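You operate a simulated robot arm through the tools that you are given. There is no shell and no other tool.

Carry out the task below with a simulated robot arm. There is one attempt and no reset: what you move stays moved.

JOB
Tip the 22 cm flap up, the 10 cm flap down and draw the gasket out to it.
Fine: set the brake to drag and clamp the end with the green knob.
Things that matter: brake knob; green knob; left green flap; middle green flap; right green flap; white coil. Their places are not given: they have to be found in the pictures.

It is judged by the outcome, as a careful person would: the job done as asked, and still so three seconds after it is handed in. It fails if anything else is knocked over, pushed out of place, dropped, spilled or broken.

ROBOT AND FRAMES
A 7-joint arm with a three-finger gripper, fixed in place. Base frame: the origin is at the foot of the arm, x ahead of it, y to its left, z up. Units: m, degrees, N and s.
With the tool pointing down near the work surface it reaches from about 0.1 to 0.88 m from the base axis. Its first joint turns from -166.0 to 166.0 degrees. Payload 2.94 kg.
Tool frame: the origin (TCP) lies between the finger pads and is the grasp point; the fingertips stand 0.03 m ahead of it; z points along the fingers, y is the line along which they close. Largest opening 0.132 m; the body of the gripper starts 0.107 m behind the TCP.
Orientation is told as [roll, pitch, yaw] about the base's x, y, z axes, in that order, counted from this pose: with the fingers straight down and closing along the base's y, the tool's x points along the base's -x, its y along +y and its z along -z.

CONTROLS
- The arm moves only by the tool send_rows. Its argument "targets" is a list of rows, each an object of numbers (a shift or turn left out is 0, a gripper value left out holds the last): "x", "y", "z": the shift along the tool's x, y, z in units of 250 mm (1.0 is 250 mm); "wx", "wy", "wz": the turn, a rotation vector about the tool's x, y, z in units of 45 degrees (1.0 is 45 degrees); "gripper": the opening, from 0 (shut) to 1 (fully open). In form: [{"x": .., "y": .., "z": .., "wx": .., "wy": .., "wz": .., "gripper": ..}, ...]. A call has 1 to 20 rows; each row is the pose to reach, as a shift and turn from the pose commanded when the call began, along the tool's axes at that moment. A call with a number of a shift or a turn outside -1 to 1 is refused whole. Each row takes 0.2 s and may step no farther than 0.05 m and 8.6 degrees from the row before; otherwise, or with a gripper value out of range, the whole call is refused. A pose out of reach is approached as far as the arm can. The call stops where the force on the tool passes 40 N (or 10 N more than at its start, if that is more) or the arm is blocked; 0.2 s more then pass. The fingers move at their own pace and stop on an object; they squeeze with about 31 N. The grip force told is the motor's: it shows also when the fingers shut on nothing. Time passes only in rows, and 0.2 s behind the last, so rows that repeat a pose let the fingers close. The reply holds the time, the measured pose of the TCP, the force on the tool along the base axes, the opening and the grip force, in the units named above and with some noise, with the torque about the TCP (base axes, N m) and any sound that the robot's microphone picked up.
- Cameras (640 x 400 px; columns grow to the right, rows downward): "scene" is fixed at [0.2195, 0.6497, 1.3887]; the picture's right is [-0.46, -0.89, 0.00], its down [-0.66, 0.34, -0.67] and it looks along [0.59, -0.31, -0.74] (base axes); focal length 282 px, centre (320, 200). "wrist" rides on the gripper at [0.072, 0.003, -0.144] in the tool frame; the picture's right is [-0.04, 1.00, 0.00], its down [-0.88, -0.04, -0.48] and it looks along [-0.48, -0.02, 0.88] (tool axes); focal length 256 px, centre (320, 200).
- capture(camera): a new picture of that camera. No time passes.
- move_column(by): slides the trunk up (or, below 0, down) by that many m; the arm rides with it, the base frame stays. It gives what a move gives, with no picture.
- locate(camera, pixels): for up to 12 pixels [column, row] of the newest picture of that camera ("zoom" is the newest enlarged one), the place [x, y, z] in the base frame of the surface seen there, good to about 0.003 m. No time passes.
- enlarge(camera, box): a new picture of the part [left, top, right, bottom] of that camera's present view, enlarged. No time passes.
- close_job(): hands the job in; it is judged then, once.

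Unless the task says otherwise, let go and move clear before handing in.

The tools are called after "Request:" as name(argument=value, ...) on one line, values as JSON. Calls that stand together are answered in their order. send_rows: Moves the arm, as the interface text tells. Its arguments: {"type":"object","properties":{"targets":{"type":"array","items":{"type":"object","properties":{"x":{"type":"number"},"y":{"type":"number"},"z":{"type":"number"},"wx":{"type":"number"},"wy":{"type":"number"},"wz":{"type":"number"},"gripper":{"type":"number"}}}}},"required":["targets"]} The other tools are called the same way: move_column (by) slides the trunk up or down; capture (camera) takes a picture; locate (camera, pixels) gives the place of the surface under pixels of a picture; enlarge (camera, box) takes an enlarged picture of a part of a camera's view; close_job () hands the job in.

At the start:

```text
time: 0.0
ee_pos: [0.4111, 0.3336, 1.1355]
tool_rot: [0.0, 0.0, -0.1]
wrist_force: [0.9, -0.2, 1.1]
wrist_torque: [0.0, 0.03, 0.02]
gripper_width: 0.1319
grasp_force: 0.0
trunk travel left (down, up): [-0.325, 0.215]
```

scene: 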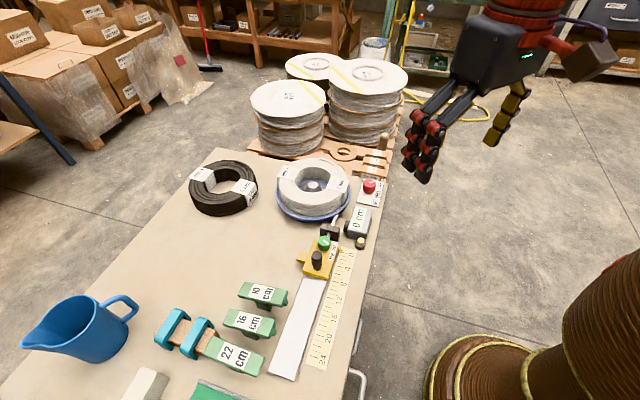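
wrist: 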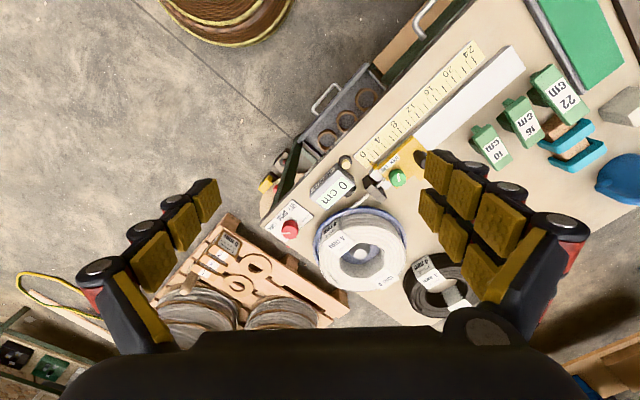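

The scene picture shows the white coil on a turntable near (312,190), a red knob at (369,187), a green knob at (323,243) and three green flaps near (262,293), (249,322), (233,355). I'll look closer before moving.

Request:
enlarge(camera="scene", box=[260, 150, 400, 280])

Request:
enlarge(camera="scene", box=[140, 250, 380, 400])

Request:
enlarge(camera="wrist", box=[250, 100, 450, 300])

Request:
enlarge(camera="wrist", box=[400, 20, 640, 210])

```text
3.08 times, centred on (330, 215) of scene
```

zoom: 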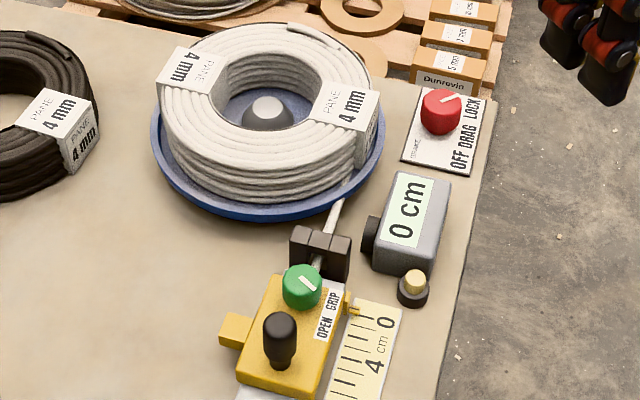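

```text
2.67 times, centred on (260, 325) of scene
```

zoom: 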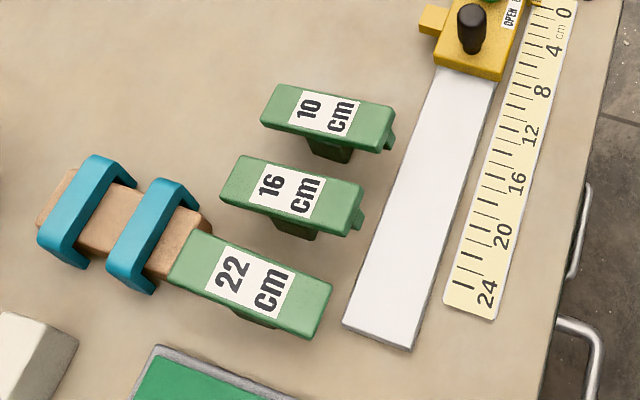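

```text
2.00 times, centred on (350, 200) of wrist
```

zoom: 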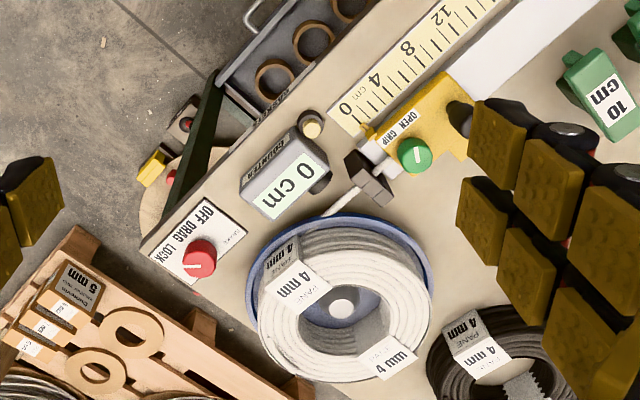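

```text
2.11 times, centred on (520, 115) of wrist
```

zoom: 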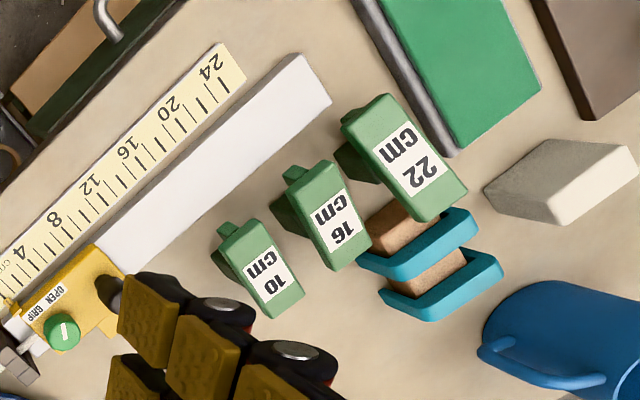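

The brake dial reads OFF/DRAG/LOCK and the carriage knob OPEN/GRIP. I'll measure positions of the key points in the scene view.

Request:
enlarge(camera="scene", box=[190, 270, 310, 390])

Request:
locate(camera="scene", pixels=[[369, 184], [323, 242], [318, 256], [306, 254], [283, 375], [311, 273], [360, 215], [312, 190], [380, 230], [330, 330], [345, 190], [210, 290]])

Request:
locate(camera="scene", pixels=[[241, 284], [287, 292], [284, 304], [240, 295], [225, 312], [274, 320], [271, 335], [224, 325], [213, 338], [263, 356], [256, 374], [204, 355]])

```text
3.33 times, centred on (250, 330) of scene
```

zoom: 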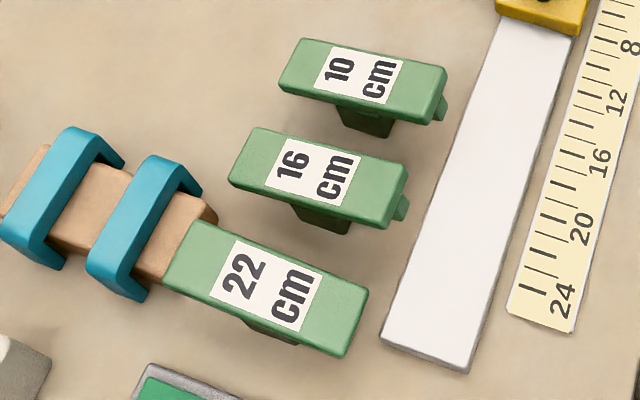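

```text
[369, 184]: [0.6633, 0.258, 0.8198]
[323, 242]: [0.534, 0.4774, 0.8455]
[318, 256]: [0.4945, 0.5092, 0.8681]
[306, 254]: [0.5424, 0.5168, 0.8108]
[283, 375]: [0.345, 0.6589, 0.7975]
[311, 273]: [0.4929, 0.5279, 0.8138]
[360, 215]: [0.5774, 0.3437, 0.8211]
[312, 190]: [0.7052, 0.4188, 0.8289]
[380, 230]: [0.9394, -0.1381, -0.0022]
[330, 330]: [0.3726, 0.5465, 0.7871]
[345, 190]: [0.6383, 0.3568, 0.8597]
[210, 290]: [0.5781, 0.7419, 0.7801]
```

```text
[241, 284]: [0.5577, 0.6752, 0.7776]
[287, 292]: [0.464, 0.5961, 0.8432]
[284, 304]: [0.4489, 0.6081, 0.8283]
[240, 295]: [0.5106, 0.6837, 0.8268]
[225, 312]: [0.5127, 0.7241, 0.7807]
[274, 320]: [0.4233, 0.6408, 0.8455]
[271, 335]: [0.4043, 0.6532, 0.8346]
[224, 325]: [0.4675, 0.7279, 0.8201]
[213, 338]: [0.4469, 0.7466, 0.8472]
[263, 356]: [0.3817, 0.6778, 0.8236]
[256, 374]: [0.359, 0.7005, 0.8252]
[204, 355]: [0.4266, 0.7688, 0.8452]
```

The 22 flap's outer end sits high (z≈0.847) and its track end low (0.824), so it is down now; 10 and 16 are up. I'll locate finer points on flaps, the rail and the wooden piece with teal clamps in the zoom.

Request:
locate(camera="zoom", pixels=[[305, 45], [288, 80], [440, 75], [428, 110], [368, 120], [258, 138], [238, 180], [400, 175], [380, 215], [325, 220], [440, 105], [402, 208]])

Request:
locate(camera="zoom", pixels=[[200, 230], [172, 280], [360, 295], [340, 345], [270, 332], [390, 335], [462, 360], [498, 30], [565, 45], [200, 205], [165, 260], [75, 205]])

Request:
locate(camera="zoom", pixels=[[180, 170], [125, 270], [120, 295], [75, 140], [20, 230], [110, 160], [45, 265], [40, 155], [20, 365], [200, 380], [530, 290], [560, 120]])

```text
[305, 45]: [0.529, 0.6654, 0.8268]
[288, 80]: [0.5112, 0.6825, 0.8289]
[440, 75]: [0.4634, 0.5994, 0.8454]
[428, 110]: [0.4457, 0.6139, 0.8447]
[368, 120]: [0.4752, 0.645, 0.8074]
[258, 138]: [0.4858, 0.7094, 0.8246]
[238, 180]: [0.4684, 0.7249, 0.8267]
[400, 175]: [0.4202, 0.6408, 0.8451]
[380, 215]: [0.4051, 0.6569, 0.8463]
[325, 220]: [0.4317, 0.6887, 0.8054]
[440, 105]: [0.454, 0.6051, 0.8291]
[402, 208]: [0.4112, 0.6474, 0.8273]
```

```text
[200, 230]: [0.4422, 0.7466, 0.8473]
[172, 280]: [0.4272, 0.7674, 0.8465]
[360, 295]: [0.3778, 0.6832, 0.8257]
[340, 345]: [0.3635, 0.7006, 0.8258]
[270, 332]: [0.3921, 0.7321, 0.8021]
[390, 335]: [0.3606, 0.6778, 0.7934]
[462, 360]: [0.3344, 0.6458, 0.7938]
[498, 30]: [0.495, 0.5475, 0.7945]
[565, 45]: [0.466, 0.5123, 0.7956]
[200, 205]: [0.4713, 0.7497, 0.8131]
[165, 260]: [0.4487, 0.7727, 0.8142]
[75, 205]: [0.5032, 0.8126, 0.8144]
```

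```text
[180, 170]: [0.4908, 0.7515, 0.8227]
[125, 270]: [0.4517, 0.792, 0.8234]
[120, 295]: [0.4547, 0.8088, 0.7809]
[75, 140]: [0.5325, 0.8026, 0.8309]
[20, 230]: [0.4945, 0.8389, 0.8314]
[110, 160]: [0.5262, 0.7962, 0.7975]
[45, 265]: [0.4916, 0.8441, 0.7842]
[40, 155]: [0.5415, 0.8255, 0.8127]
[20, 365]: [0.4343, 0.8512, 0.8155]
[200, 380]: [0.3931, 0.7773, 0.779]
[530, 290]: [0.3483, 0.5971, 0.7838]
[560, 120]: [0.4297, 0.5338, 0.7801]
```

The rail runs along about (-0.72, 0.70) and the flaps' outer ends are at the wooden piece's end. I'll bring the wrist camera over the flaps for a closer look, staying high.

Request:
send_rows(targets=[{"x": 0.03, "y": 0.16, "gripper": 1}, {"x": 0.07, "y": 0.33}, {"x": 0.1, "y": 0.5}, {"x": 0.13, "y": 0.67}, {"x": 0.17, "y": 0.83}, {"x": 0.2, "y": 1.0}])

Request:
capture(camera="wrist")

```text
time: 1.4
ee_pos: [0.3652, 0.5836, 1.1373]
tool_rot: [-0.1, 0.0, 0.0]
wrist_force: [-0.4, 0.0, -0.7]
wrist_torque: [-0.04, -0.06, -0.02]
gripper_width: 0.132
grasp_force: 0.1
trunk travel left (down, up): [-0.325, 0.215]
```

```text
taken
```

wrist: 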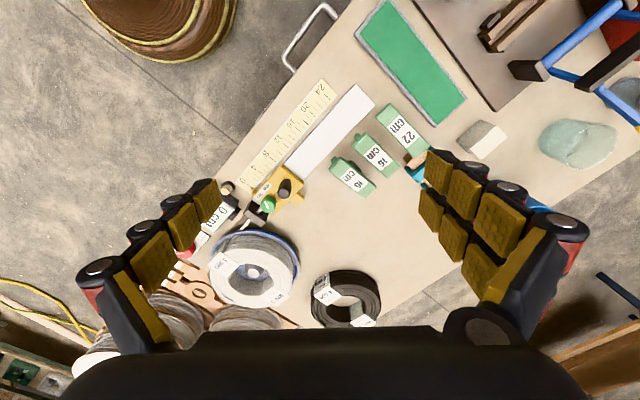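

The right finger hides the wooden piece near (430,170). I'll shift 0.17 m farther along y and a bit lower to see between the fingers.

Request:
send_rows(targets=[{"x": 0.0, "y": 0.17, "z": 0.05}, {"x": 0.02, "y": 0.34, "z": 0.12}, {"x": 0.04, "y": 0.5, "z": 0.2}, {"x": 0.06, "y": 0.65, "z": 0.3}, {"x": 0.06, "y": 0.7, "z": 0.4}])

Request:
capture(camera="wrist")

```text
time: 2.6
ee_pos: [0.347, 0.7563, 1.0365]
tool_rot: [0.1, 0.1, 0.1]
wrist_force: [-0.3, -0.3, 0.8]
wrist_torque: [-0.07, 0.02, 0.02]
gripper_width: 0.1318
grasp_force: 0.1
trunk travel left (down, up): [-0.325, 0.215]
```

```text
taken
```

wrist: 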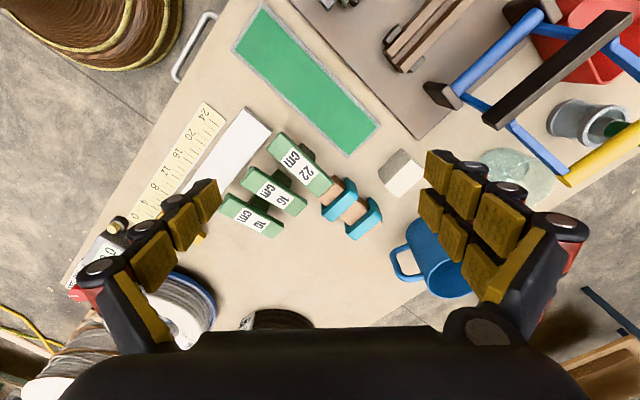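

Request:
enlarge(camera="wrist", box=[210, 110, 400, 260])

```text
2.67 times, centred on (305, 185) of wrist
```

zoom: 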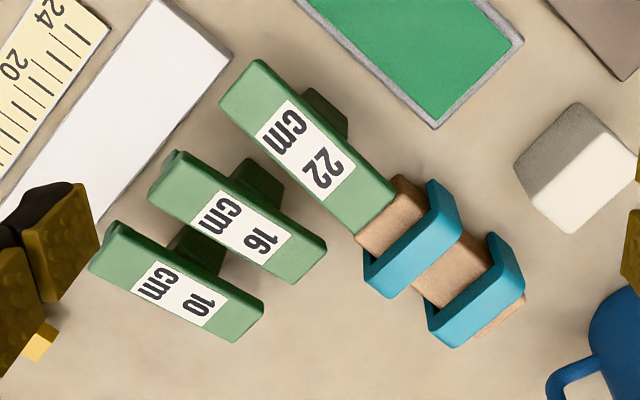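

The wooden piece's end meets flap 22's outer end near zoom (375,210). I'll measure whether it lies beneath the flap.

Request:
locate(camera="zoom", pixels=[[398, 177], [415, 185], [425, 198], [405, 205], [385, 225], [365, 240], [358, 235], [385, 255], [435, 275], [460, 260], [505, 310], [485, 335]])

Request:
locate(camera="zoom", pixels=[[260, 65], [225, 100], [390, 195], [352, 228], [437, 182], [457, 225], [368, 285], [395, 293], [495, 238], [522, 285], [432, 320], [452, 343]])

```text
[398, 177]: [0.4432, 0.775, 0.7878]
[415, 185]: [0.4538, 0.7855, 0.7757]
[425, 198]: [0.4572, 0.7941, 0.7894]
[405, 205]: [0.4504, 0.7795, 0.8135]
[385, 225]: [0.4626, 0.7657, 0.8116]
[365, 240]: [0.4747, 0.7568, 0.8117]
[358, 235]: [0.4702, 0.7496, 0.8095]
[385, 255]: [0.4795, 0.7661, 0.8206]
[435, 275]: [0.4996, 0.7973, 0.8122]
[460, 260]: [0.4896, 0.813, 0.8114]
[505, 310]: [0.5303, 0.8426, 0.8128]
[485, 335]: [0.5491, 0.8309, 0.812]
```

```text
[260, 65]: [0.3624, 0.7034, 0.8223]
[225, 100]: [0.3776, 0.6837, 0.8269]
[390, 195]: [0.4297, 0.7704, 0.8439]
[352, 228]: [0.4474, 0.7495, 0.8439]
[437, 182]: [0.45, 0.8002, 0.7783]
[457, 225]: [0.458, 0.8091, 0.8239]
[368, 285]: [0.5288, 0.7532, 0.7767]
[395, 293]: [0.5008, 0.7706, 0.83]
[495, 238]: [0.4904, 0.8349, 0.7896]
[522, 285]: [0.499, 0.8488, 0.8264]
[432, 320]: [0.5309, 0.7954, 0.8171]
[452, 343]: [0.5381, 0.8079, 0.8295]
```

Request:
enlarge(camera="scene", box=[180, 300, 260, 360])

Request:
capture(camera="scene")

```text
6.67 times, centred on (220, 330) of scene
```

zoom: 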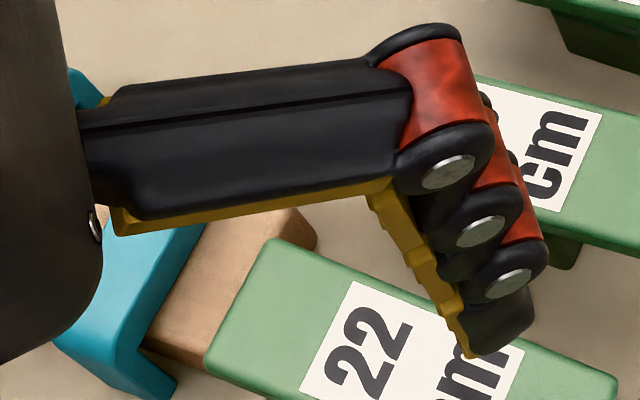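

```text
taken
```

scene: 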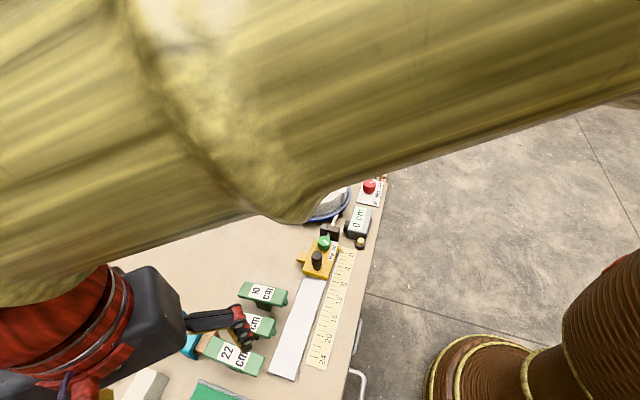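

The wood's corner shows at zoom (310,235); I'll locate it and its neighbors to see how far it runs under the flap.

Request:
locate(camera="zoom", pixels=[[300, 215], [310, 232], [312, 248], [290, 235], [270, 225], [255, 250], [240, 265], [205, 340], [195, 350], [265, 245], [330, 250], [212, 355]])

```text
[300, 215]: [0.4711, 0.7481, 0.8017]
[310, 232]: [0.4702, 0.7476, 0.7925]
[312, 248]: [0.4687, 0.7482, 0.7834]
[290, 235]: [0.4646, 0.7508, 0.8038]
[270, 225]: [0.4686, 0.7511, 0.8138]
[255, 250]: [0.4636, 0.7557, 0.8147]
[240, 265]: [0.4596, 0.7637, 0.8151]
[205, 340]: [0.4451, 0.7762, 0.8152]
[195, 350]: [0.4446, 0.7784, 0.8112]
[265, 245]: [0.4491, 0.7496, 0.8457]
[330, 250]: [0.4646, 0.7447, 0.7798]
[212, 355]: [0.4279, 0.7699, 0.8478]
```

The wood's end face is at about 1.2 cm beyond flap 22's outer end, not under it, so flap 22 can be tipped by pressing its outer end near (0.4275, 0.750). I'll shut the fingers, turn to yaw 45° (aligned with the rail) and hover there.

Request:
send_rows(targets=[{"x": -0.05, "y": -0.004, "z": 0.07, "wz": -0.16, "gripper": 0}, {"x": -0.1, "y": -0.008, "z": 0.14, "wz": -0.33}, {"x": -0.15, "y": -0.012, "z": 0.2, "wz": -0.5}, {"x": -0.2, "y": -0.016, "z": 0.25, "wz": -0.67}, {"x": -0.26, "y": -0.02, "z": 0.3, "wz": -0.84}, {"x": -0.322, "y": -0.026, "z": 0.36, "wz": -1.0}, {"x": -0.322, "y": -0.026, "z": 0.4, "wz": -1.0}, {"x": -0.322, "y": -0.026, "z": 0.4, "wz": -1.0}, {"x": -0.322, "y": -0.026, "z": 0.4, "wz": -1.0}])

Request:
capture(camera="wrist")

Request:
capture(camera="scene")

```text
time: 4.6
ee_pos: [0.4275, 0.7516, 0.9348]
tool_rot: [0.0, 0.0, 45.1]
wrist_force: [-0.3, -0.1, 0.0]
wrist_torque: [0.01, -0.01, 0.01]
gripper_width: 0.0004
grasp_force: 12.9
trunk travel left (down, up): [-0.325, 0.215]
```

```text
taken
```

wrist: 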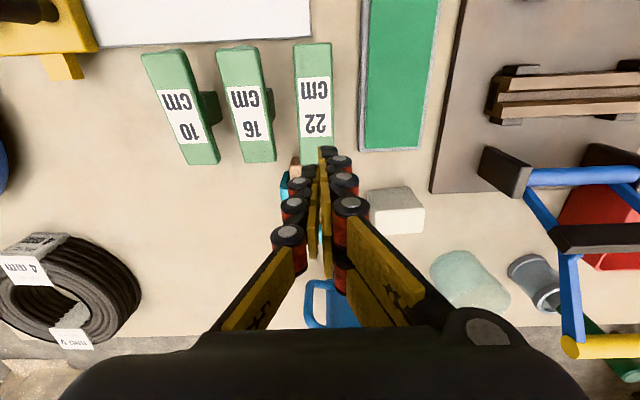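

```text
taken
```

scene: 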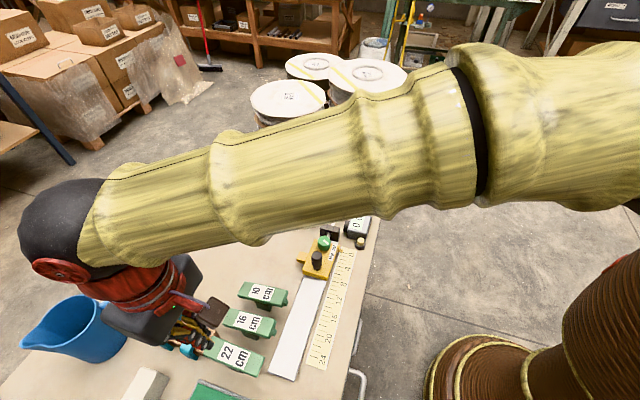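

The fingertips hover over flap 22's outer end (wrist px (325,155)). I'll check the blue jug's position and height before descending.

Request:
locate(camera="scene", pixels=[[45, 340], [80, 298], [120, 330], [30, 345], [97, 300], [85, 355]])

Request:
locate(camera="wrist", pixels=[[312, 290], [345, 320], [323, 150], [300, 160], [316, 140], [330, 45], [315, 318], [396, 205]])

Request:
enlarge(camera="wrist", box=[240, 100, 400, 220])

```text
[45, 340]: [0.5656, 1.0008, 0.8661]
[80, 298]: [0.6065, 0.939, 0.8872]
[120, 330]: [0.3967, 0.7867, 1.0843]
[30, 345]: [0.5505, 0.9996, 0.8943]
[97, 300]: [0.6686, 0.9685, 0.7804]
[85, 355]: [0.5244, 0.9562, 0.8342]
```

```text
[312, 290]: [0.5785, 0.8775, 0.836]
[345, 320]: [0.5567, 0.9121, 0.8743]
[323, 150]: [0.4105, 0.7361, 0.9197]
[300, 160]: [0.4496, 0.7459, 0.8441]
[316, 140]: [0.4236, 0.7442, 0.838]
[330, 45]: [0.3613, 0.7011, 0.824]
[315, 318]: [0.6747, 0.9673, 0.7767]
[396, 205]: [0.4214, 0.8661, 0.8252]
```

```text
3.33 times, centred on (320, 160) of wrist
```

zoom: 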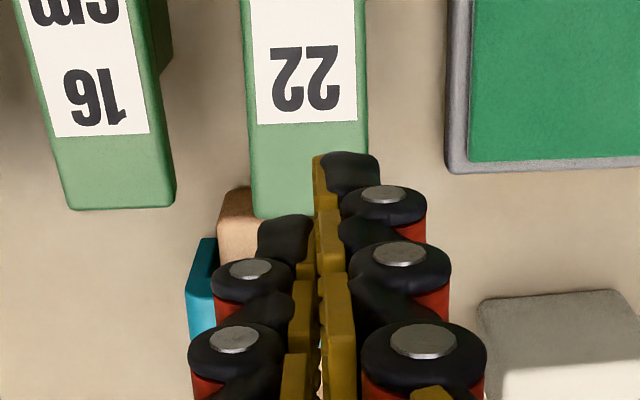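

The hand is three-digit (two digits on the +y side, spread about ±2 cm in tool x), so pressing is cleaner with tool x along the rail. I'll turn in place by 90° to yaw about -45° in two calls, rising a little.

Request:
send_rows(targets=[{"z": -0.03, "wz": 0.17}, {"z": -0.06, "wz": 0.34}, {"z": -0.08, "wz": 0.51}, {"z": -0.08, "wz": 0.68}, {"z": -0.08, "wz": 0.85}, {"z": -0.08, "wz": 1.0}])

Request:
send_rows(targets=[{"wz": 0.17}, {"wz": 0.34}, {"wz": 0.51}, {"wz": 0.68}, {"wz": 0.85}, {"wz": 1.0}])

Request:
capture(camera="wrist")

Request:
capture(camera="scene")

```text
time: 6.0
ee_pos: [0.4273, 0.7516, 0.9569]
tool_rot: [0.0, -0.1, -0.1]
wrist_force: [-1.0, 0.1, 0.3]
wrist_torque: [0.0, -0.01, -0.01]
gripper_width: 0.0001
grasp_force: 28.8
trunk travel left (down, up): [-0.325, 0.215]
```

```text
time: 7.4
ee_pos: [0.4255, 0.7514, 0.9554]
tool_rot: [0.0, 0.1, -44.9]
wrist_force: [0.3, 0.7, 0.1]
wrist_torque: [-0.02, -0.03, 0.03]
gripper_width: 0.0001
grasp_force: 28.2
trunk travel left (down, up): [-0.325, 0.215]
```

```text
taken
```

wrist: 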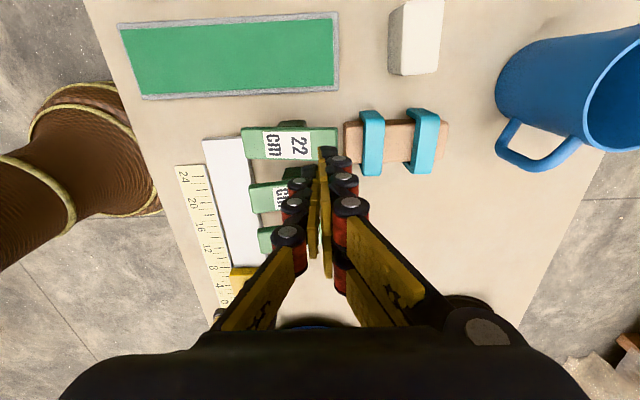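

```text
taken
```

scene: 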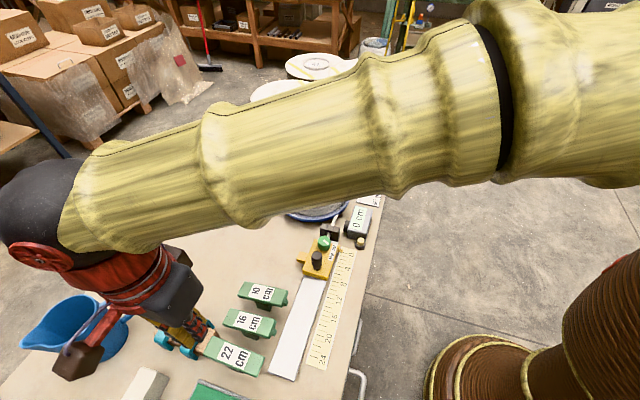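

The wrist view shows a visible gap between flap 22 (ends at px ~338) and the wood (starts ~345). I'll check these points precisely.

Request:
enlarge(camera="wrist", box=[230, 95, 390, 195])

Request:
locate(camera="wrist", pixels=[[244, 132], [244, 155], [335, 132], [336, 154], [347, 128], [347, 152], [363, 112], [375, 170], [253, 190], [327, 150]])

```text
4.00 times, centred on (310, 145) of wrist
```

zoom: 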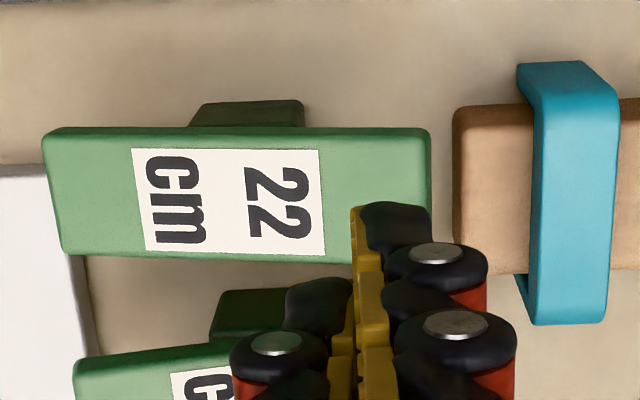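

```text
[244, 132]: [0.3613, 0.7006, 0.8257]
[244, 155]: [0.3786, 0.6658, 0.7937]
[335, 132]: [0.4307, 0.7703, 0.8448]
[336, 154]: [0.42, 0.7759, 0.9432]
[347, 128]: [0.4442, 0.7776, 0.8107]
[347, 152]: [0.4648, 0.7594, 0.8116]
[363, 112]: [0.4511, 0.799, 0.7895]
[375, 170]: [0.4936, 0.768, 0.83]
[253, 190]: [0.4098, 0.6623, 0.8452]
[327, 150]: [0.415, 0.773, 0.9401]
```

The gap is over 1 cm, so the way is clear. I'll descend to just above flap 22's outer end.

Request:
send_rows(targets=[{"z": 0.12}, {"z": 0.22}, {"z": 0.27}])

Request:
enlarge(camera="wrist", box=[230, 95, 390, 195])

Request:
enlarge(camera="scene", box=[140, 280, 300, 390])

```text
time: 8.2
ee_pos: [0.4271, 0.7503, 0.8907]
tool_rot: [0.0, 0.0, -45.0]
wrist_force: [0.2, 0.2, 0.8]
wrist_torque: [0.03, 0.0, -0.01]
gripper_width: 0.0
grasp_force: 27.9
trunk travel left (down, up): [-0.325, 0.215]
```

```text
4.00 times, centred on (310, 145) of wrist
```

zoom: 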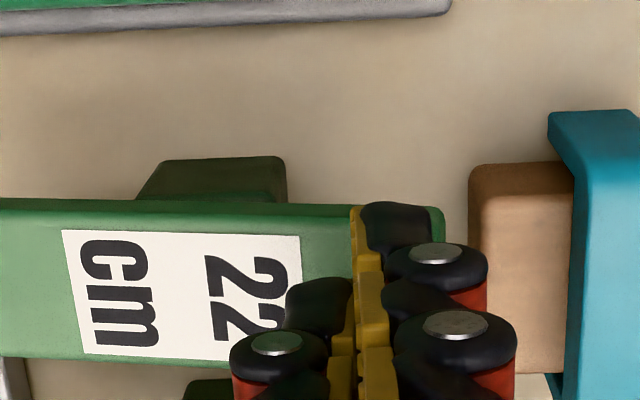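

```text
3.64 times, centred on (220, 335) of scene
```

zoom: 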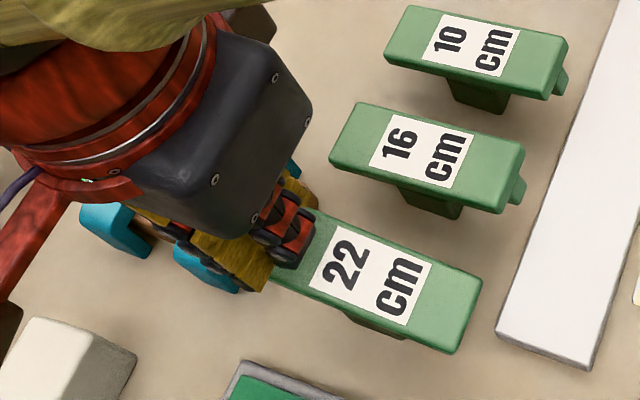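

Fingers are over the flap's outer end. I'll press down in small steps, to about 0.034 m below now.

Request:
send_rows(targets=[{"z": 0.04}, {"z": 0.06}, {"z": 0.08}, {"z": 0.1}, {"z": 0.12}, {"z": 0.135}, {"z": 0.135}])

Request:
enlarge(camera="scene", box=[140, 280, 300, 390])

```text
time: 9.8
ee_pos: [0.4274, 0.7551, 0.8561]
tool_rot: [0.3, 0.1, -44.8]
wrist_force: [-1.6, -1.4, 13.2]
wrist_torque: [-0.13, 0.09, 0.01]
gripper_width: 0.0
grasp_force: 28.6
trunk travel left (down, up): [-0.325, 0.215]
```

```text
3.64 times, centred on (220, 335) of scene
```

zoom: 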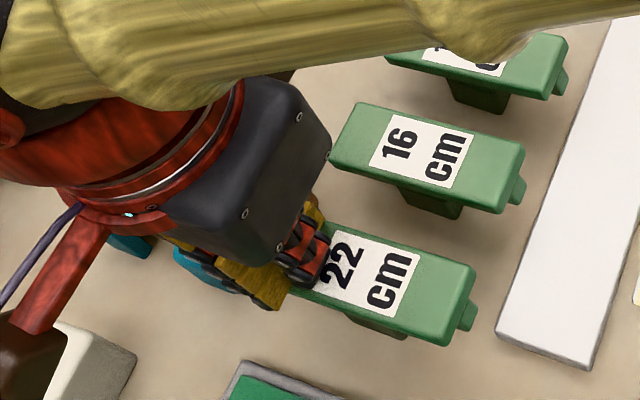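

Flap 22 has tipped: its rail end is now raised and the small nub shows at (465,318), with 13 N on the tool. I'll lift off and check that it stays.

Request:
send_rows(targets=[{"z": -0.1}, {"z": -0.25}, {"z": -0.4}])

Request:
capture(camera="wrist")

Request:
enlarge(camera="scene", box=[140, 280, 300, 390])

```text
time: 10.6
ee_pos: [0.4262, 0.7511, 0.9534]
tool_rot: [-0.1, 0.1, -44.9]
wrist_force: [0.0, -0.1, -0.6]
wrist_torque: [0.05, -0.02, -0.02]
gripper_width: 0.0
grasp_force: 28.3
trunk travel left (down, up): [-0.325, 0.215]
```

```text
taken
```

wrist: 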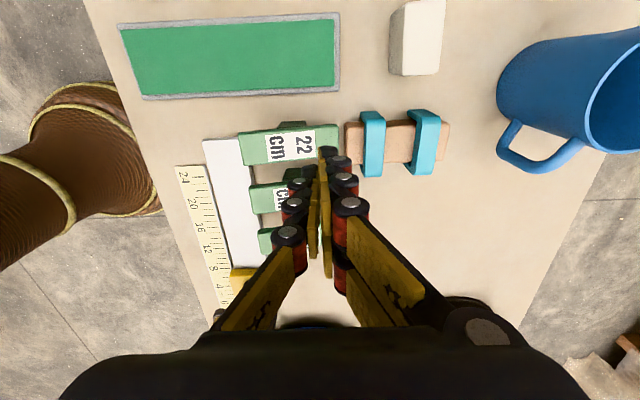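

```text
3.64 times, centred on (220, 335) of scene
```

zoom: 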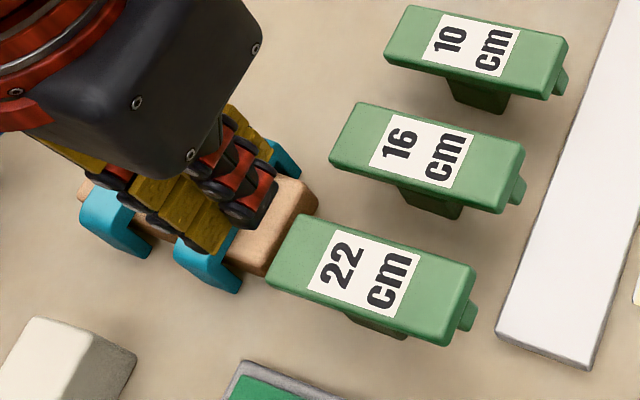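

Flap 22 stays up like the 16 flap. Next I'll hover over flap 10's rail-side end at about (0.465, 0.6175).

Request:
send_rows(targets=[{"x": -0.12, "y": -0.067}, {"x": -0.24, "y": -0.134}, {"x": -0.36, "y": -0.2}, {"x": -0.487, "y": -0.268}, {"x": -0.487, "y": -0.268, "z": 0.15}])

Request:
capture(camera="wrist")

Request:
enlarge(camera="wrist", box=[230, 95, 390, 195])

Request:
capture(camera="scene")

```text
time: 11.8
ee_pos: [0.4651, 0.6163, 0.9163]
tool_rot: [0.0, 0.0, -44.9]
wrist_force: [0.4, 0.8, 0.9]
wrist_torque: [-0.01, 0.03, -0.04]
gripper_width: 0.0
grasp_force: 28.5
trunk travel left (down, up): [-0.325, 0.215]
```

```text
taken
```

wrist: 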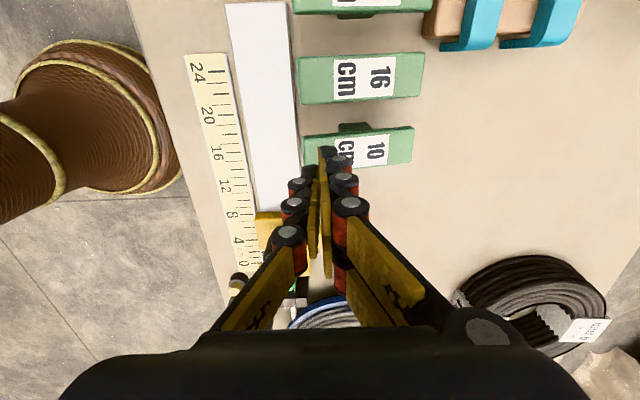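

```text
4.00 times, centred on (310, 145) of wrist
```

zoom: 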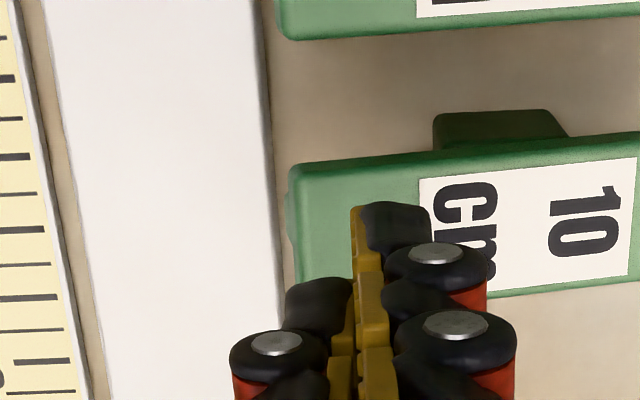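

```text
taken
```

scene: 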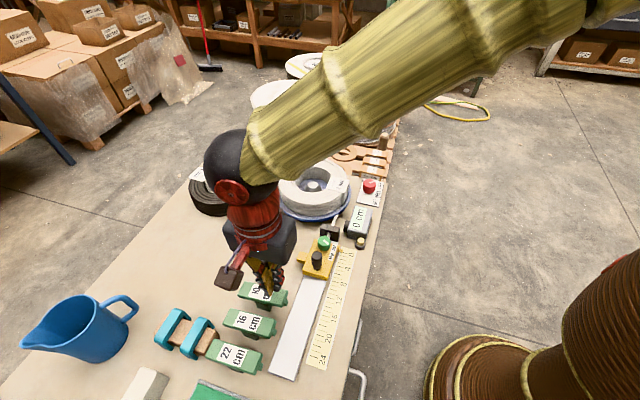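

Fingers are over the rail-side end of flap 10 (zoom (365,230), edge at 290). Pressing down now in small steps.

Request:
send_rows(targets=[{"z": 0.1}, {"z": 0.14}, {"z": 0.16}, {"z": 0.18}, {"z": 0.2}, {"z": 0.22}, {"z": 0.24}, {"z": 0.24}])

Request:
enlarge(camera="scene", box=[180, 260, 340, 380])

```text
time: 13.6
ee_pos: [0.4662, 0.6182, 0.8587]
tool_rot: [0.1, 0.0, -45.0]
wrist_force: [-0.5, -1.8, 8.1]
wrist_torque: [0.0, -0.06, 0.0]
gripper_width: 0.0001
grasp_force: 28.4
trunk travel left (down, up): [-0.325, 0.215]
```

```text
3.33 times, centred on (260, 320) of scene
```

zoom: 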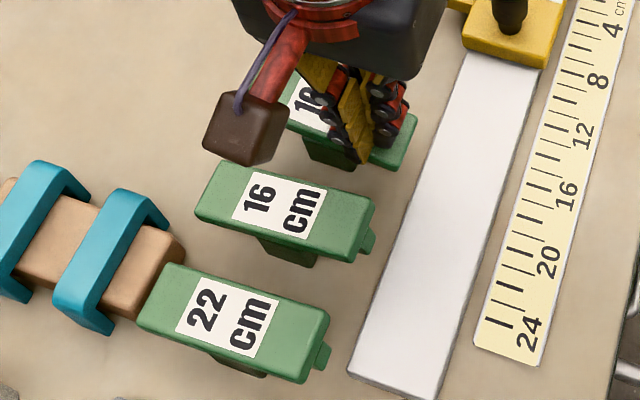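

Force is 8 N and the flap appears tipped. I'll press a touch further, then lift and check.

Request:
send_rows(targets=[{"z": 0.01}, {"z": 0.015}, {"z": 0.015}, {"z": -0.1}, {"z": -0.28}, {"z": -0.4}])

Request:
enlarge(camera="scene", box=[180, 260, 340, 380])

Request:
capture(camera="wrist")

```text
time: 15.0
ee_pos: [0.4624, 0.616, 0.9567]
tool_rot: [0.0, 0.0, -45.0]
wrist_force: [-0.4, -1.0, -1.5]
wrist_torque: [0.02, -0.03, 0.0]
gripper_width: 0.0001
grasp_force: 28.6
trunk travel left (down, up): [-0.325, 0.215]
```

```text
3.33 times, centred on (260, 320) of scene
```

zoom: 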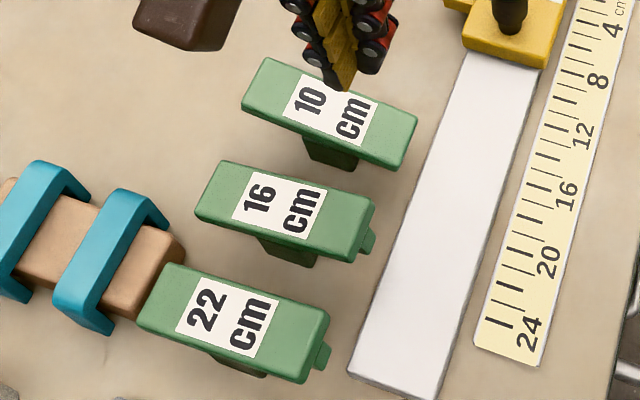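

```text
taken
```

wrist: 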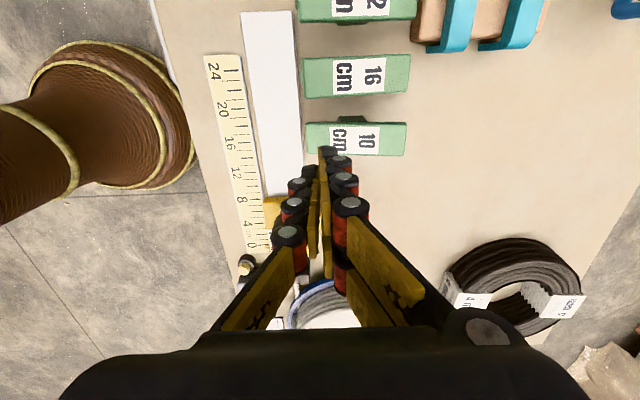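

Flap 10's nub is no longer visible and its rail end looks lower. I'll confirm heights of all three flaps.

Request:
locate(camera="zoom", pixels=[[410, 125], [390, 155], [270, 65], [250, 100], [370, 205], [350, 245], [225, 165], [205, 205], [325, 320], [305, 365], [178, 270], [145, 315]])

```text
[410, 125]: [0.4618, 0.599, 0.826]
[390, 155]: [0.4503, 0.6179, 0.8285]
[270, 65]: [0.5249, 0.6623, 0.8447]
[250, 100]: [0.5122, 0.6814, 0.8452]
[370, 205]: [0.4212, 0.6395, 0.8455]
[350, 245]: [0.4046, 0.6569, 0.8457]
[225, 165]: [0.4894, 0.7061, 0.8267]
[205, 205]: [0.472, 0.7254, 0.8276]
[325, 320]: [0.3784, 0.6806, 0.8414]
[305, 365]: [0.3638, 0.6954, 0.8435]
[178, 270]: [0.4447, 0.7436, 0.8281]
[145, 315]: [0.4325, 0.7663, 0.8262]
```

All heights agree: flap 10 down, 16 and 22 up. Now I'll travel, raised, toward the red brake knob at (0.663, 0.258), turning to yaw 0 on the way.

Request:
send_rows(targets=[{"x": -0.06, "y": -0.02, "z": -0.12, "wz": -0.16}, {"x": -0.2, "y": -0.06, "z": -0.2, "wz": -0.33}, {"x": -0.35, "y": -0.1, "z": -0.25, "wz": -0.5}, {"x": -0.5, "y": -0.14, "z": -0.25, "wz": -0.67}, {"x": -0.65, "y": -0.18, "z": -0.25, "wz": -0.84}, {"x": -0.79, "y": -0.222, "z": -0.25, "wz": -1.0}])

```text
time: 16.4
ee_pos: [0.5621, 0.4369, 1.0192]
tool_rot: [0.1, -0.1, 0.3]
wrist_force: [0.6, -1.4, -0.1]
wrist_torque: [0.03, 0.01, -0.01]
gripper_width: 0.0
grasp_force: 28.6
trunk travel left (down, up): [-0.325, 0.215]
```

Request:
send_rows(targets=[{"x": -0.07, "y": -0.12, "wz": -0.16}, {"x": -0.14, "y": -0.24, "wz": -0.33}, {"x": -0.2, "y": -0.36, "wz": -0.5}, {"x": -0.27, "y": -0.48, "wz": -0.67}, {"x": -0.34, "y": -0.6, "wz": -0.84}, {"x": -0.405, "y": -0.716, "wz": -1.0}])

Request:
capture(camera="wrist")

Request:
enlarge(camera="wrist", box=[250, 70, 390, 170])

Request:
capture(camera="scene")

```text
time: 17.8
ee_pos: [0.6693, 0.2609, 1.0221]
tool_rot: [0.0, 0.0, 45.2]
wrist_force: [0.2, 0.8, -1.0]
wrist_torque: [0.01, 0.0, 0.0]
gripper_width: 0.0001
grasp_force: 29.2
trunk travel left (down, up): [-0.325, 0.215]
```

```text
taken
```

wrist: 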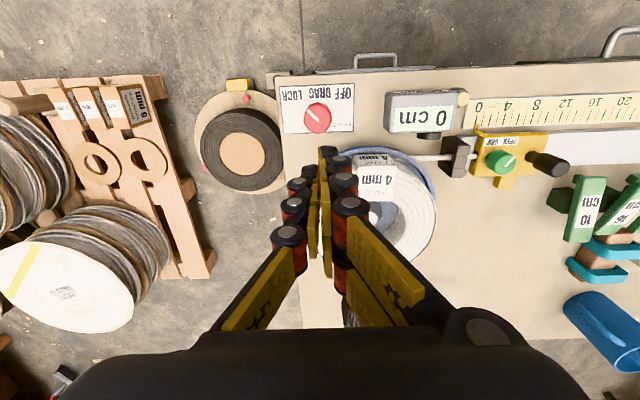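

```text
4.00 times, centred on (320, 120) of wrist
```

zoom: 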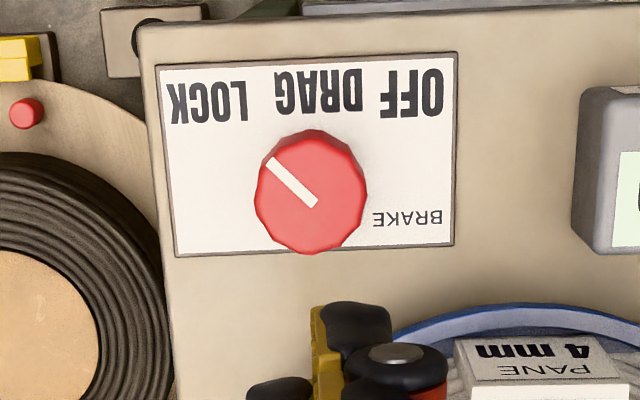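

```text
taken
```

scene: 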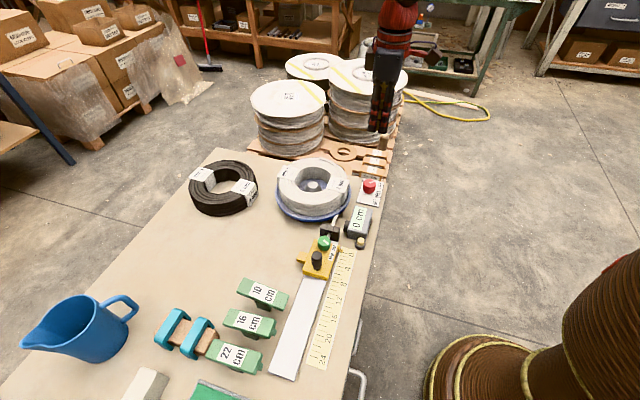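

The knob's white pointer runs from zoom (315,205) to (270,160), i.e. to LOCK at the left; DRAG is straight up in this view, 45° clockwise from above. I'll measure the knob.

Request:
locate(camera="zoom", pixels=[[313, 185], [275, 190], [350, 185], [315, 145], [312, 222], [313, 245], [257, 200], [365, 195], [200, 230], [430, 320], [455, 80], [590, 150]])

Request:
enlarge(camera="scene", box=[330, 165, 400, 225])

```text
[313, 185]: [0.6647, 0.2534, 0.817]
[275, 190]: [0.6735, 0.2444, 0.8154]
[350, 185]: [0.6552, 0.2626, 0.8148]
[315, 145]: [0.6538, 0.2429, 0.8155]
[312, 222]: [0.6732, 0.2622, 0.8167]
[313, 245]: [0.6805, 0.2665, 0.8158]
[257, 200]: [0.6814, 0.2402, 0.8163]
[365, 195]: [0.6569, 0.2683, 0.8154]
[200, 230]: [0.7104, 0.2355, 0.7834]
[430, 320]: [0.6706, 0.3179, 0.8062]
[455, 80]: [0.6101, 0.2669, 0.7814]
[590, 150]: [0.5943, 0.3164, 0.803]
```

```text
6.67 times, centred on (365, 195) of scene
```

zoom: 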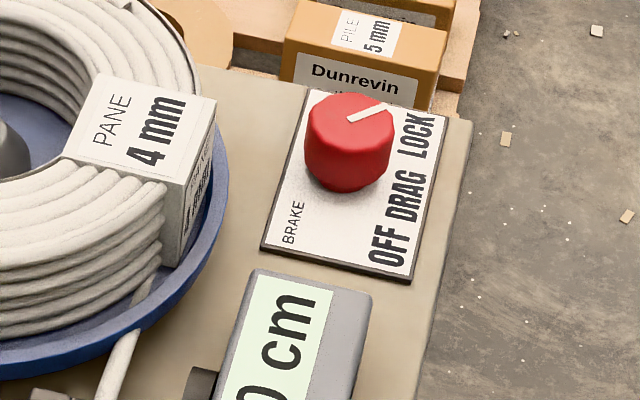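

Knob center ≈ (0.668, 0.2545), diameter ≈ 37 mm, top 0.816, plate 0.783. I'll center over it, open to about 7.5 cm and come down to about 0.90.

Request:
send_rows(targets=[{"x": 0.01, "y": -0.007, "z": 0.1, "gripper": 0.57}, {"x": 0.022, "y": -0.014, "z": 0.25}, {"x": 0.022, "y": -0.014, "z": 0.38}, {"x": 0.022, "y": -0.014, "z": 0.48}, {"x": 0.022, "y": -0.014, "z": 0.48}])

Request:
capture(camera="wrist")

Request:
enlarge(camera="scene", box=[310, 130, 430, 230])

```text
time: 19.0
ee_pos: [0.6689, 0.2556, 0.9024]
tool_rot: [0.1, 0.0, 45.1]
wrist_force: [0.4, -0.2, 0.0]
wrist_torque: [-0.01, 0.04, 0.0]
gripper_width: 0.0755
grasp_force: 0.1
trunk travel left (down, up): [-0.325, 0.215]
```

```text
taken
```

wrist: 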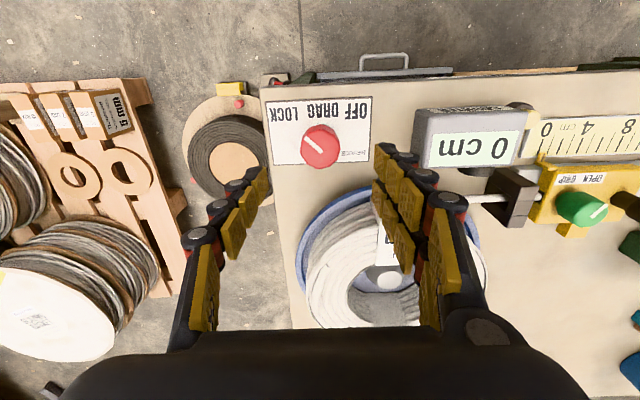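

```text
4.00 times, centred on (370, 180) of scene
```

zoom: 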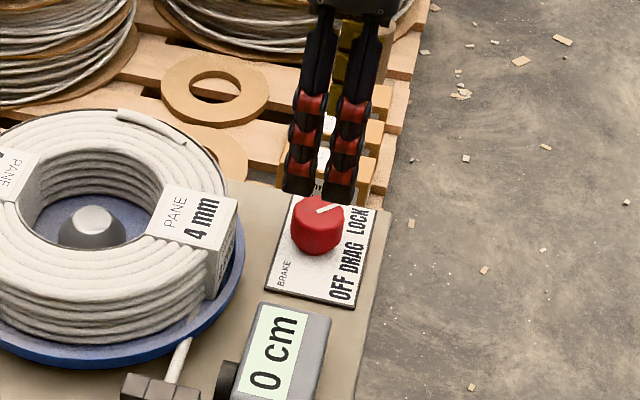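

Fingers straddle the knob (px (320,145)), with clear space around. Descending to TCP z ≈ 0.822.

Request:
send_rows(targets=[{"z": 0.12}, {"z": 0.22}, {"z": 0.28}, {"z": 0.32}])

Request:
capture(camera="wrist")

Request:
enlarge(camera="scene", box=[310, 130, 430, 230])

```text
time: 20.0
ee_pos: [0.6674, 0.2533, 0.8166]
tool_rot: [0.0, 0.0, 45.0]
wrist_force: [0.5, -0.4, 0.7]
wrist_torque: [0.0, -0.04, 0.01]
gripper_width: 0.0751
grasp_force: 0.1
trunk travel left (down, up): [-0.325, 0.215]
```

```text
taken
```

wrist: 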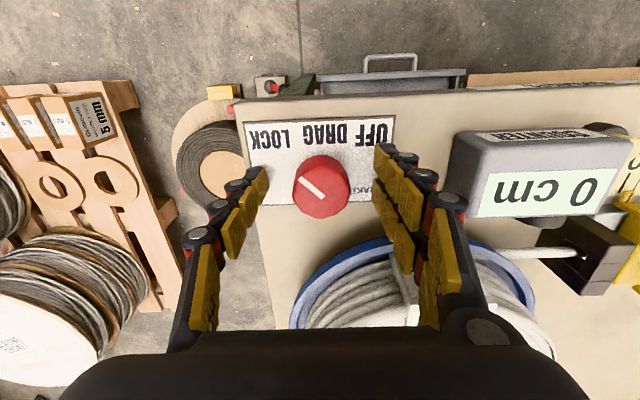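

```text
4.00 times, centred on (370, 180) of scene
```

zoom: 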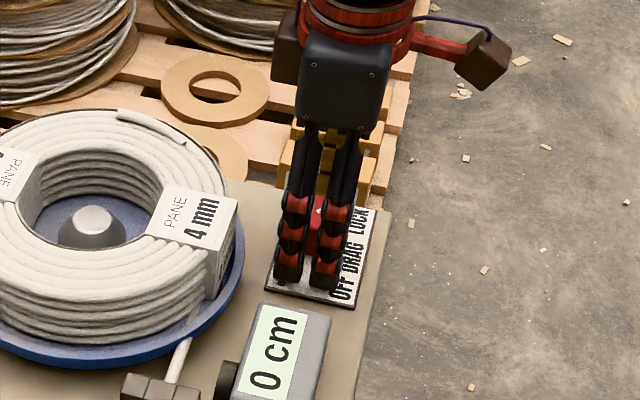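

The fingers are around the knob, tips a few mm above the plate. I'll rise 3 mm and close on it.

Request:
send_rows(targets=[{"z": -0.012}, {"z": -0.012, "gripper": 0.0}, {"z": -0.012}, {"z": -0.012}, {"z": -0.012}])

Request:
enlarge(camera="wrist", box=[240, 100, 400, 230])

```text
time: 21.2
ee_pos: [0.667, 0.2538, 0.8207]
tool_rot: [0.0, 0.0, 45.0]
wrist_force: [-1.3, 0.9, 0.0]
wrist_torque: [0.14, -0.19, -0.03]
gripper_width: 0.037
grasp_force: 27.7
trunk travel left (down, up): [-0.325, 0.215]
```

```text
3.08 times, centred on (320, 165) of wrist
```

zoom: 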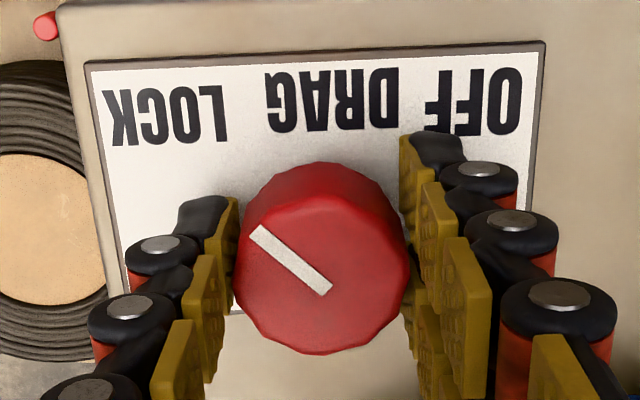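

The knob is held (width 0.037 m). Turning 45° clockwise (yaw 45 → 0) toward DRAG.

Request:
send_rows(targets=[{"wz": 0.12}, {"wz": 0.24}, {"wz": 0.36}, {"wz": 0.48}, {"wz": 0.6}, {"wz": 0.72}, {"wz": 0.84}, {"wz": 0.93}, {"wz": 1.0}, {"wz": 1.0}])

Request:
enlarge(camera="wrist", box=[220, 80, 420, 240])

Request:
enlarge(camera="scene", box=[310, 130, 430, 230])

```text
time: 23.4
ee_pos: [0.6659, 0.2547, 0.8208]
tool_rot: [0.1, 0.0, 0.1]
wrist_force: [0.6, 5.9, -4.9]
wrist_torque: [0.32, 0.81, 0.02]
gripper_width: 0.0366
grasp_force: 45.0
trunk travel left (down, up): [-0.325, 0.215]
```

```text
2.50 times, centred on (320, 160) of wrist
```

zoom: 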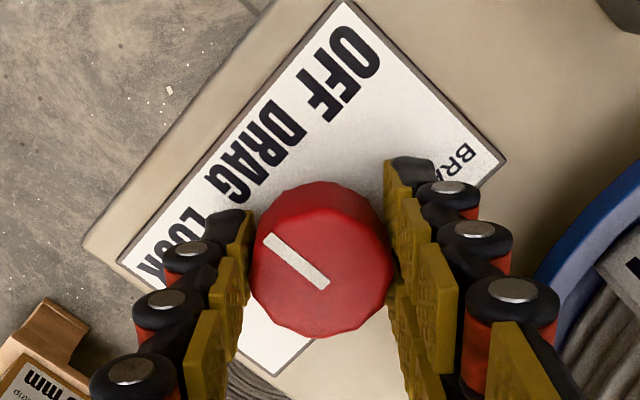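

```text
4.00 times, centred on (370, 180) of scene
```

zoom: 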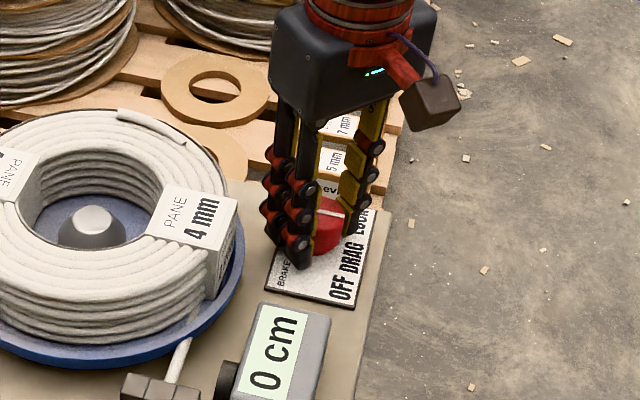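

The pointer now runs perpendicular to the text line, toward DRAG. I'll release, rise straight up and check the dial.

Request:
send_rows(targets=[{"gripper": 0.57}, {"gripper": 0.57}, {"gripper": 0.57}, {"gripper": 0.57}, {"z": -0.1}, {"z": -0.25}, {"z": -0.4}, {"z": -0.55}])

Request:
enlarge(camera="wrist", box=[230, 80, 410, 200])

Request:
enlarge(camera="scene", box=[310, 150, 410, 230])

```text
time: 25.2
ee_pos: [0.6663, 0.2515, 0.9606]
tool_rot: [0.0, 0.1, 0.0]
wrist_force: [-0.1, 0.1, -1.6]
wrist_torque: [0.0, -0.1, 0.01]
gripper_width: 0.0753
grasp_force: 0.0
trunk travel left (down, up): [-0.325, 0.215]
```

```text
3.33 times, centred on (320, 140) of wrist
```

zoom: 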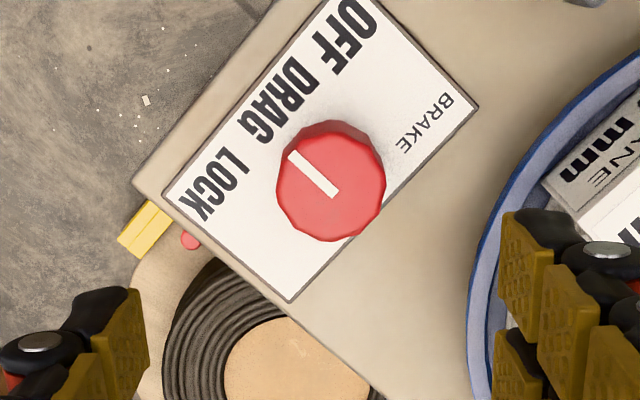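

```text
5.00 times, centred on (360, 190) of scene
```

zoom: 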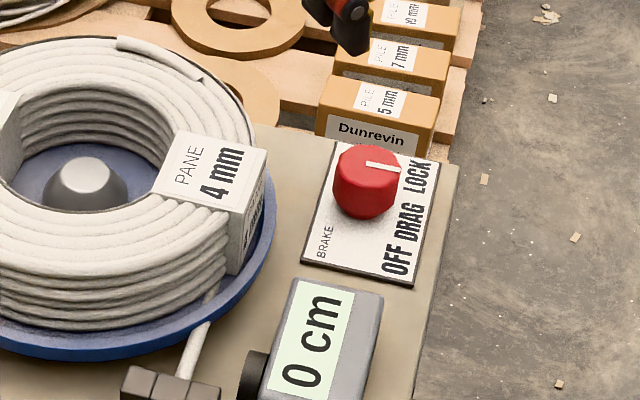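

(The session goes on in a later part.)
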